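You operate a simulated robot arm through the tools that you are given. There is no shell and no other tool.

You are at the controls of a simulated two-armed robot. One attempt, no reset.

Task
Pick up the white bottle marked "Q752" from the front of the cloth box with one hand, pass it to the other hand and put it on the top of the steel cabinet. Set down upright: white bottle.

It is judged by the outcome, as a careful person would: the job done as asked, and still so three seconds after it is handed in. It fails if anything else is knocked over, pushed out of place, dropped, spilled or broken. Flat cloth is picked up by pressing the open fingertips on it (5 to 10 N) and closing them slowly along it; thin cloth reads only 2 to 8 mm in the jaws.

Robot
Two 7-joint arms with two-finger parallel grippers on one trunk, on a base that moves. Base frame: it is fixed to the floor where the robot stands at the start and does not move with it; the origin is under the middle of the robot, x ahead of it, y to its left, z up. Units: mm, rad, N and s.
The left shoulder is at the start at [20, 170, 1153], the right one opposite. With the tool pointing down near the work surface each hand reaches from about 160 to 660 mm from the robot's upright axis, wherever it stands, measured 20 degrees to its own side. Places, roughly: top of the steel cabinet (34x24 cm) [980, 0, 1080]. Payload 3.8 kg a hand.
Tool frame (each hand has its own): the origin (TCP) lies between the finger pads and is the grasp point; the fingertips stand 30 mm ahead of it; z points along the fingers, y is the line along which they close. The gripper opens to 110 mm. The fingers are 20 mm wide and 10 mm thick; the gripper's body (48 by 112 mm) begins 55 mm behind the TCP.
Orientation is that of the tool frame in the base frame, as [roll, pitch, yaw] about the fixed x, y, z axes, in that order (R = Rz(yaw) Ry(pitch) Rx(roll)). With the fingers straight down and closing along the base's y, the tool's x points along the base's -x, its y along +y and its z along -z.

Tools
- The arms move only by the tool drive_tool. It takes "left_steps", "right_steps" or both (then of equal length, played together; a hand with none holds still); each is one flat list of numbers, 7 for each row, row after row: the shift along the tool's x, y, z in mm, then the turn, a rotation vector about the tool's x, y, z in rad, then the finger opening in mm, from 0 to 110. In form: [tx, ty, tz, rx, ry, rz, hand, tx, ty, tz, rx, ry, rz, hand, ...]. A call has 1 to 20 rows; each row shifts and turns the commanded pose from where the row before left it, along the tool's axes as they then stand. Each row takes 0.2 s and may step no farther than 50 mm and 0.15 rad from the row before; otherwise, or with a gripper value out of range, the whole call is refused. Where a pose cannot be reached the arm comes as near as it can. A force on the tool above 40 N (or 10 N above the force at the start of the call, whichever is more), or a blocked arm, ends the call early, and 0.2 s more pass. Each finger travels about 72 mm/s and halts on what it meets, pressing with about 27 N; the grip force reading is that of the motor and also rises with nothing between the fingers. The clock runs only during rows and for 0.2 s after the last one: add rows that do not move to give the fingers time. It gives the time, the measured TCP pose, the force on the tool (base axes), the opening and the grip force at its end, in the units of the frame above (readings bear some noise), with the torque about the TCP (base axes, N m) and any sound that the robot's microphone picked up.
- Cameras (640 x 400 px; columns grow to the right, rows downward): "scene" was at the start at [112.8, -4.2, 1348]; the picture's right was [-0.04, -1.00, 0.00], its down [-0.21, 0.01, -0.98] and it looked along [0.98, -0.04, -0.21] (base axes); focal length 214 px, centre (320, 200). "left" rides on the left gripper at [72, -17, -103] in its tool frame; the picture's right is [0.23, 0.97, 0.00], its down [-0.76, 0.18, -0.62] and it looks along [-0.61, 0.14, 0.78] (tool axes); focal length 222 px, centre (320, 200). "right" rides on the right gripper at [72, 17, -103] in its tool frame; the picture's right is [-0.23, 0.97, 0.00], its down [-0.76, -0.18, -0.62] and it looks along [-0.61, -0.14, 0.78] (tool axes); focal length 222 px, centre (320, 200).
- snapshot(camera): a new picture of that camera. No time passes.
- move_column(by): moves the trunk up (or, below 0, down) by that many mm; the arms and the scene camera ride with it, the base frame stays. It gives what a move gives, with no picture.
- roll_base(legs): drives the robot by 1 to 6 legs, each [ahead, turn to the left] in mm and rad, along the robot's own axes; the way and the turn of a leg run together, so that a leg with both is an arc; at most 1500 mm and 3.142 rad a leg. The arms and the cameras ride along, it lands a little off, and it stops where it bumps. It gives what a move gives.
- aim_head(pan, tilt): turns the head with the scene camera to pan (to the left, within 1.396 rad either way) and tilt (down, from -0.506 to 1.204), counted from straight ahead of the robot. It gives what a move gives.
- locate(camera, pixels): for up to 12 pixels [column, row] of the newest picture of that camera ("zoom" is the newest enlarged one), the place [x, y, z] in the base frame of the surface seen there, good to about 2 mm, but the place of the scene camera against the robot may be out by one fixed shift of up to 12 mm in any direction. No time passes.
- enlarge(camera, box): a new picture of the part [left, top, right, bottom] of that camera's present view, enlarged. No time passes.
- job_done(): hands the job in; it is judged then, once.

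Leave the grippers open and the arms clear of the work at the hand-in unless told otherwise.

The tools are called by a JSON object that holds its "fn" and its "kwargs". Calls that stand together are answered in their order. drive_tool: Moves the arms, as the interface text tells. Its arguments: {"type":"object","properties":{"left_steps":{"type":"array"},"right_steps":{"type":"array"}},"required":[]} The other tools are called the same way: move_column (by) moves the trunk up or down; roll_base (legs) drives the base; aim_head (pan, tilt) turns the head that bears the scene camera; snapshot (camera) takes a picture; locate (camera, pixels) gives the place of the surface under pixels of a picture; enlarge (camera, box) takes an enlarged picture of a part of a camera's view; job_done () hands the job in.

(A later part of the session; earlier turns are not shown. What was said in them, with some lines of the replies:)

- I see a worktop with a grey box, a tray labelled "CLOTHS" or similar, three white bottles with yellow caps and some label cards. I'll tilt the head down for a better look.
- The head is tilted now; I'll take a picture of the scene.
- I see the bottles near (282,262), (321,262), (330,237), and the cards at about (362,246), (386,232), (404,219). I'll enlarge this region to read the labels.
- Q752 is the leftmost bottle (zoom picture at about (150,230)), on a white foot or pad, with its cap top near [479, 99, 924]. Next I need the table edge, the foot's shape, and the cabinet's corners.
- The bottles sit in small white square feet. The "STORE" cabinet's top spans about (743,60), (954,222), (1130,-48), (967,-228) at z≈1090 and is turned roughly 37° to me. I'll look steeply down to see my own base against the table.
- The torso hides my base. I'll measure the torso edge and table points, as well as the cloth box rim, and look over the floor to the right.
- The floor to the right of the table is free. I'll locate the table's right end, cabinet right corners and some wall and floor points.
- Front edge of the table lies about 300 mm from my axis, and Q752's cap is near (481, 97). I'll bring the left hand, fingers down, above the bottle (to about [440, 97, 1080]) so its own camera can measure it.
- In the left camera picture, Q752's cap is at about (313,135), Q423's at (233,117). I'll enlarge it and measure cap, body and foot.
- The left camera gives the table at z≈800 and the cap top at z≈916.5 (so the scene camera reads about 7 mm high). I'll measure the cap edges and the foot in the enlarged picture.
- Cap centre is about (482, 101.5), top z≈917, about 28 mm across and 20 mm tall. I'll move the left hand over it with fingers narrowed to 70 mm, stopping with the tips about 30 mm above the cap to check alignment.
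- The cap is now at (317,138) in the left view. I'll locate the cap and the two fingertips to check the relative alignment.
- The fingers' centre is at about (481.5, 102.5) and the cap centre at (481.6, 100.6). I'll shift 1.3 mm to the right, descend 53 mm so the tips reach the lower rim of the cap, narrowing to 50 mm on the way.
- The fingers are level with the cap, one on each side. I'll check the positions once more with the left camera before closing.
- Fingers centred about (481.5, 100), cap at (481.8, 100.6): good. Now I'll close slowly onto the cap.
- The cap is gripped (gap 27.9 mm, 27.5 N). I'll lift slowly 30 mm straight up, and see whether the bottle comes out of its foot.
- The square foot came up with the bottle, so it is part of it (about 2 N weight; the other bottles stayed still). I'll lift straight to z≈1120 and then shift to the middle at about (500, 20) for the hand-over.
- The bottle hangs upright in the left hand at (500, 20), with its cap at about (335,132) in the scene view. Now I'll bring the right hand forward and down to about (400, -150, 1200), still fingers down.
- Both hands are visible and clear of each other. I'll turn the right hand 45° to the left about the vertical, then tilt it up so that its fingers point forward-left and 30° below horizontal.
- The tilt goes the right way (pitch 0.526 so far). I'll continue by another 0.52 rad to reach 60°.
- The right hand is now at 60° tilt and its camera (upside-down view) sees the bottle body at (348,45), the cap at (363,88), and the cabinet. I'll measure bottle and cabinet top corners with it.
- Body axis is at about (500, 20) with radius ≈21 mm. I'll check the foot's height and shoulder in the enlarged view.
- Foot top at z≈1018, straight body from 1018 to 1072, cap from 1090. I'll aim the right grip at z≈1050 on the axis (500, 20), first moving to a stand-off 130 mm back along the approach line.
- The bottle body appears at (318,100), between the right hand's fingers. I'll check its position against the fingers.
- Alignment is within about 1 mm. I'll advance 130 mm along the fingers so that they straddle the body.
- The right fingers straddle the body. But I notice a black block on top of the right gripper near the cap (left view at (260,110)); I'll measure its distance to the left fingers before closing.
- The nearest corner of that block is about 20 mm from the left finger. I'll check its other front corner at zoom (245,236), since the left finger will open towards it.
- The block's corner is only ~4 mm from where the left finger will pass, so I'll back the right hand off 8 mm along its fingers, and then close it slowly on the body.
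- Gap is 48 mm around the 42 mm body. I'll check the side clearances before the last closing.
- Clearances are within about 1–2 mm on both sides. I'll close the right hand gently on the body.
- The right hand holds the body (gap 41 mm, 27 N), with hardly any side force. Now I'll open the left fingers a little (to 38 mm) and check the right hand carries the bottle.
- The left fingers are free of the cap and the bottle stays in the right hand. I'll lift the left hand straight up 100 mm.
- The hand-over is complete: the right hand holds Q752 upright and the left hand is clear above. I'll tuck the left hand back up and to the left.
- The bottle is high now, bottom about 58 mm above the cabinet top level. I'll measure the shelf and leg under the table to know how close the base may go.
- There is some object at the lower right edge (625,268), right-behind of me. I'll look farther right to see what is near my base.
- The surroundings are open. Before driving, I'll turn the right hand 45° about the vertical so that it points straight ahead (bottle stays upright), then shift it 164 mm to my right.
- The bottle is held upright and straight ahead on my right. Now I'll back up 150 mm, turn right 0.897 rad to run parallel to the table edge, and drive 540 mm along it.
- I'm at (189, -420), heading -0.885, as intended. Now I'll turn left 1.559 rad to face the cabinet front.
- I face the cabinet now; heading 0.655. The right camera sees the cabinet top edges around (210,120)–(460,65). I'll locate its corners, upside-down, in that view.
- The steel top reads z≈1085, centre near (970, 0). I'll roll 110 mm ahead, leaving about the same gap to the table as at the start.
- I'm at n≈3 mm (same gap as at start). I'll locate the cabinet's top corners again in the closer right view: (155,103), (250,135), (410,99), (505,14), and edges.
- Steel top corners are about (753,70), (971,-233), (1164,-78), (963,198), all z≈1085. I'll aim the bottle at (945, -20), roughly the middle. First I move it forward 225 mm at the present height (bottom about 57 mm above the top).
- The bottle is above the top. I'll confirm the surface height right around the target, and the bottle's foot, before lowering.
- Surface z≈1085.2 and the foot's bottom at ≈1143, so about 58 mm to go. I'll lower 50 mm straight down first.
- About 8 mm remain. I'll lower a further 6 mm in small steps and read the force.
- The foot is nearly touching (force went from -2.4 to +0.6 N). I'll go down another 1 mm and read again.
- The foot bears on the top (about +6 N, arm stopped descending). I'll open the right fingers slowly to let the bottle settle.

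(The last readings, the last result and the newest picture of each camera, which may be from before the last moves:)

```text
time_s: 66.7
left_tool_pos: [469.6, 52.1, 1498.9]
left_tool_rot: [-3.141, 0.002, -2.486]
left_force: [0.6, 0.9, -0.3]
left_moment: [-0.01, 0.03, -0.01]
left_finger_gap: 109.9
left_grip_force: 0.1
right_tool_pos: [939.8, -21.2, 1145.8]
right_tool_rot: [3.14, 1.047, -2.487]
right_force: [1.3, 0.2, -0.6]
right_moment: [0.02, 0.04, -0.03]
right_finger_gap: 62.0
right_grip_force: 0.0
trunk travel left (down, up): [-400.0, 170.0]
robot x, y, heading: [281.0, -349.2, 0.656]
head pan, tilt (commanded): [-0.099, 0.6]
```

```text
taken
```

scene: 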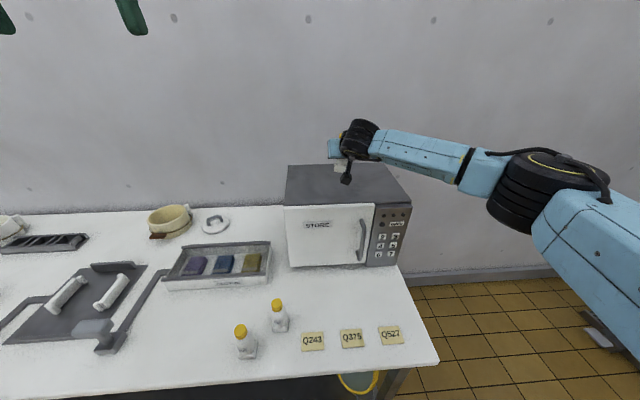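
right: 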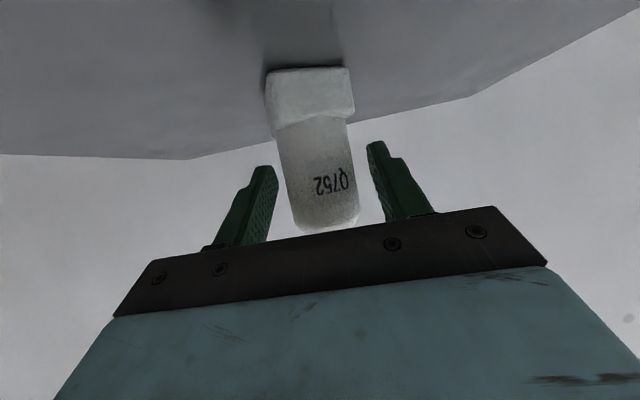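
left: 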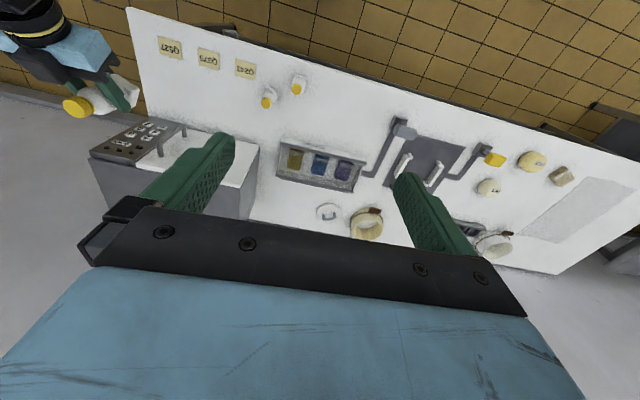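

The bottle stands free at 62 mm gap. I'll open a bit wider and withdraw the right hand backward and up along its own fingers.

{"fn": "drive_tool", "kwargs": {"right_steps": [0, 0, 0, 0, 0, 0, 74, 0, 0, -5, 0, 0, 0, 80, 0, 0, -10, 0, 0, 0, 80, 0, 0, -15, 0, 0, 0, 80, 0, 0, -20, 0, 0, 0, 80, 0, 0, -25, 0, 0, 0, 80, 0, 0, -25, 0, 0, 0, 90, 0, 0, -25, 0, 0, 0, 100, 0, 0, -25, 0, 0, 0, 110, 0, 0, 0, 0, 0, 0, 110]}}

{"fn": "snapshot", "kwargs": {"camera": "right"}}

{"fn": "snapshot", "kwargs": {"camera": "scene"}}

```text
time_s: 68.9
left_tool_pos: [470.0, 53.8, 1498.7]
left_tool_rot: [-3.142, 0.002, -2.486]
left_force: [-0.3, 0.5, -0.9]
left_moment: [-0.01, -0.02, 0.05]
left_finger_gap: 109.9
left_grip_force: 0.1
right_tool_pos: [836.3, -101.2, 1223.1]
right_tool_rot: [3.14, 1.049, -2.485]
right_force: [0.7, -0.4, 0.9]
right_moment: [0.04, 0.01, 0.01]
right_finger_gap: 109.8
right_grip_force: 0.1
trunk travel left (down, up): [-400.0, 170.0]
robot x, y, heading: [280.8, -349.9, 0.657]
head pan, tilt (commanded): [-0.099, 0.6]
```

```text
taken
```

right: 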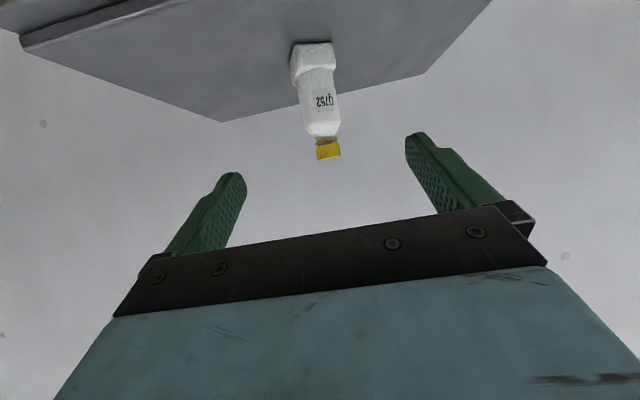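

```text
taken
```

scene: 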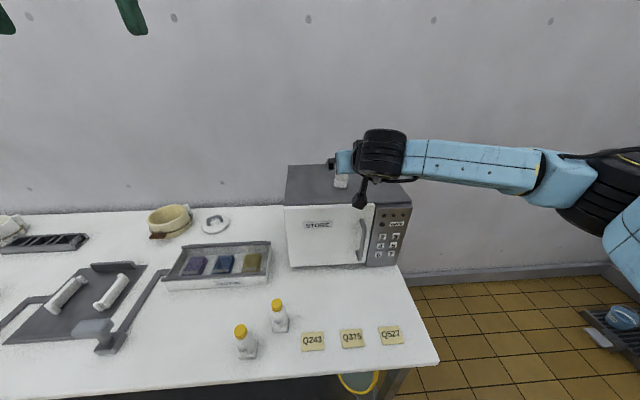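

Q752 stands upright on the cabinet top. I'll pull the right hand back another 120 mm clear of the cabinet and take a final look.

{"fn": "drive_tool", "kwargs": {"right_steps": [10, 0, -17.3, 0, 0, 0, 110, 10, 0, -17.3, 0, 0, 0, 110, 10, 0, -17.3, 0, 0, 0, 110, 10, 0, -17.3, 0, 0, 0, 110, 10, 0, -17.3, 0, 0, 0, 110, 10, 0, -17.3, 0, 0, 0, 110, 0, -15, 0, 0, 0, 0, 110, 0, -20, 0, 0, 0, 0, 110, 0, -20, 0, 0, 0, 0, 110, 0, 0, 0, 0, 0, 0, 110]}}

{"fn": "snapshot", "kwargs": {"camera": "scene"}}

{"fn": "enlarge", "kwargs": {"camera": "scene", "box": [260, 100, 430, 220]}}

{"fn": "snapshot", "kwargs": {"camera": "right"}}

```text
time_s: 71.1
left_tool_pos: [469.8, 52.8, 1498.7]
left_tool_rot: [3.141, 0.0, -2.485]
left_force: [-0.6, -0.6, 0.0]
left_moment: [-0.04, 0.02, -0.02]
left_finger_gap: 109.8
left_grip_force: 0.1
right_tool_pos: [775.9, -217.3, 1223.7]
right_tool_rot: [-3.141, 1.048, -2.486]
right_force: [-1.2, 0.1, 0.3]
right_moment: [-0.02, -0.01, 0.01]
right_finger_gap: 109.7
right_grip_force: 0.1
trunk travel left (down, up): [-400.0, 170.0]
robot x, y, heading: [278.5, -352.6, 0.657]
head pan, tilt (commanded): [-0.099, 0.6]
```

```text
taken
```

scene: 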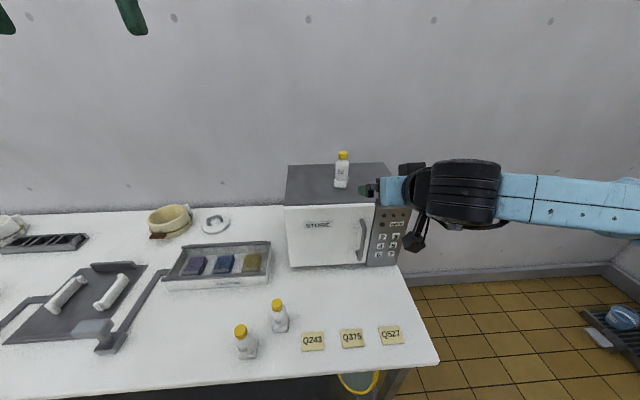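

```text
3.33 times, centred on (345, 160) of scene
```

zoom: 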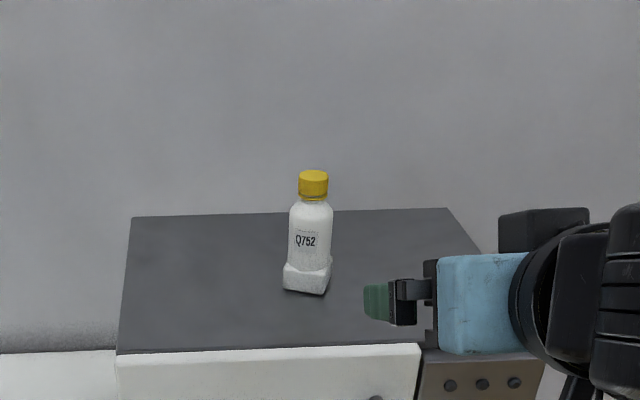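

```text
taken
```

right: 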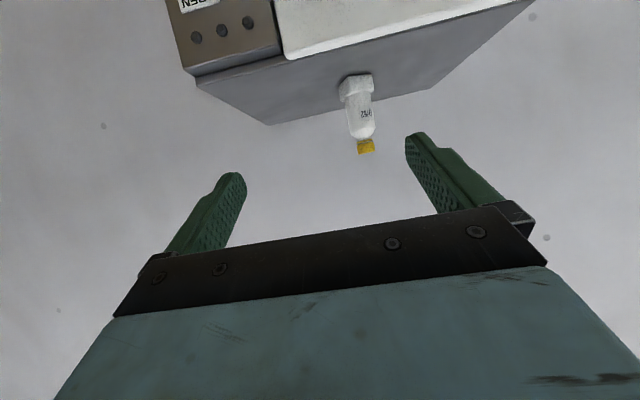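

Q752 stands upright on the steel cabinet's top; the other bottles and things are where they were, and both hands are open. I'll back the robot away 120 mm so the arms are well clear, then take a last check.

{"fn": "roll_base", "kwargs": {"legs": [[-120, 0]]}}

{"fn": "snapshot", "kwargs": {"camera": "scene"}}

{"fn": "enlarge", "kwargs": {"camera": "scene", "box": [220, 110, 440, 380]}}

```text
time_s: 72.3
left_tool_pos: [376.8, -19.8, 1499.3]
left_tool_rot: [3.141, 0.001, -2.485]
left_force: [-0.2, -0.1, 0.4]
left_moment: [0.03, -0.03, 0.02]
left_finger_gap: 110.1
left_grip_force: 0.2
right_tool_pos: [680.1, -291.5, 1223.5]
right_tool_rot: [3.139, 1.048, -2.489]
right_force: [0.2, 0.3, 0.8]
right_moment: [0.02, 0.06, 0.0]
right_finger_gap: 109.9
right_grip_force: 0.1
trunk travel left (down, up): [-400.0, 170.0]
robot x, y, heading: [187.9, -426.9, 0.66]
head pan, tilt (commanded): [-0.099, 0.6]
```

```text
taken
```

scene: 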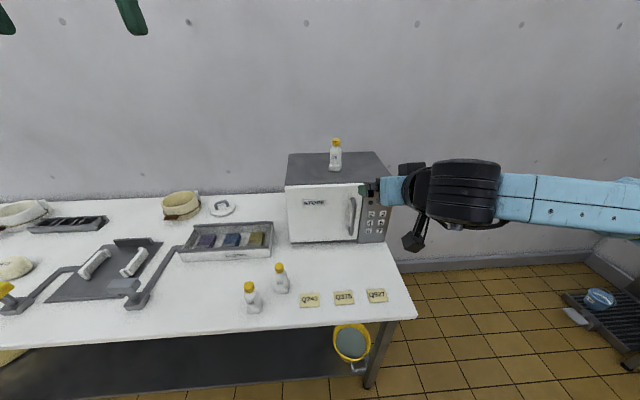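

```text
1.48 times, centred on (330, 245) of scene
```

zoom: 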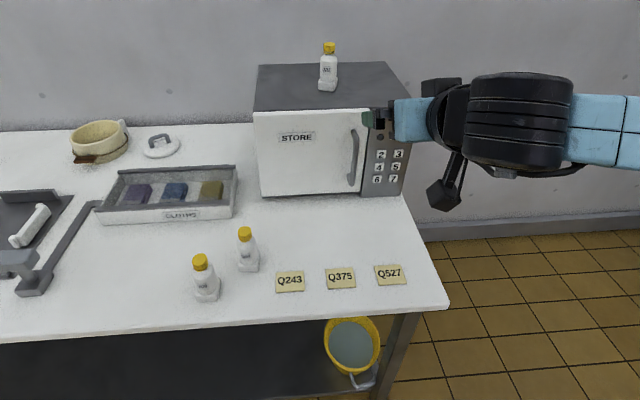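

Q752 stands upright and free on the cabinet top (scene (336,155)). Everything else is in its place, and both grippers are open and clear. I'm handing the job in.

{"fn": "job_done", "kwargs": {}}

```text
The job is handed in.
```

The white bottle marked Q752 is standing upright near the middle of the steel cabinet's top. The left hand picked it up from the front of the cloth box by its cap. I then passed it to the right hand, which held it by the body and set it down.

In the last picture the other two bottles, the cloth box and the rest of the table are where they were. Both grippers are open, and I backed the robot about 120 mm away from the cabinet before handing in.
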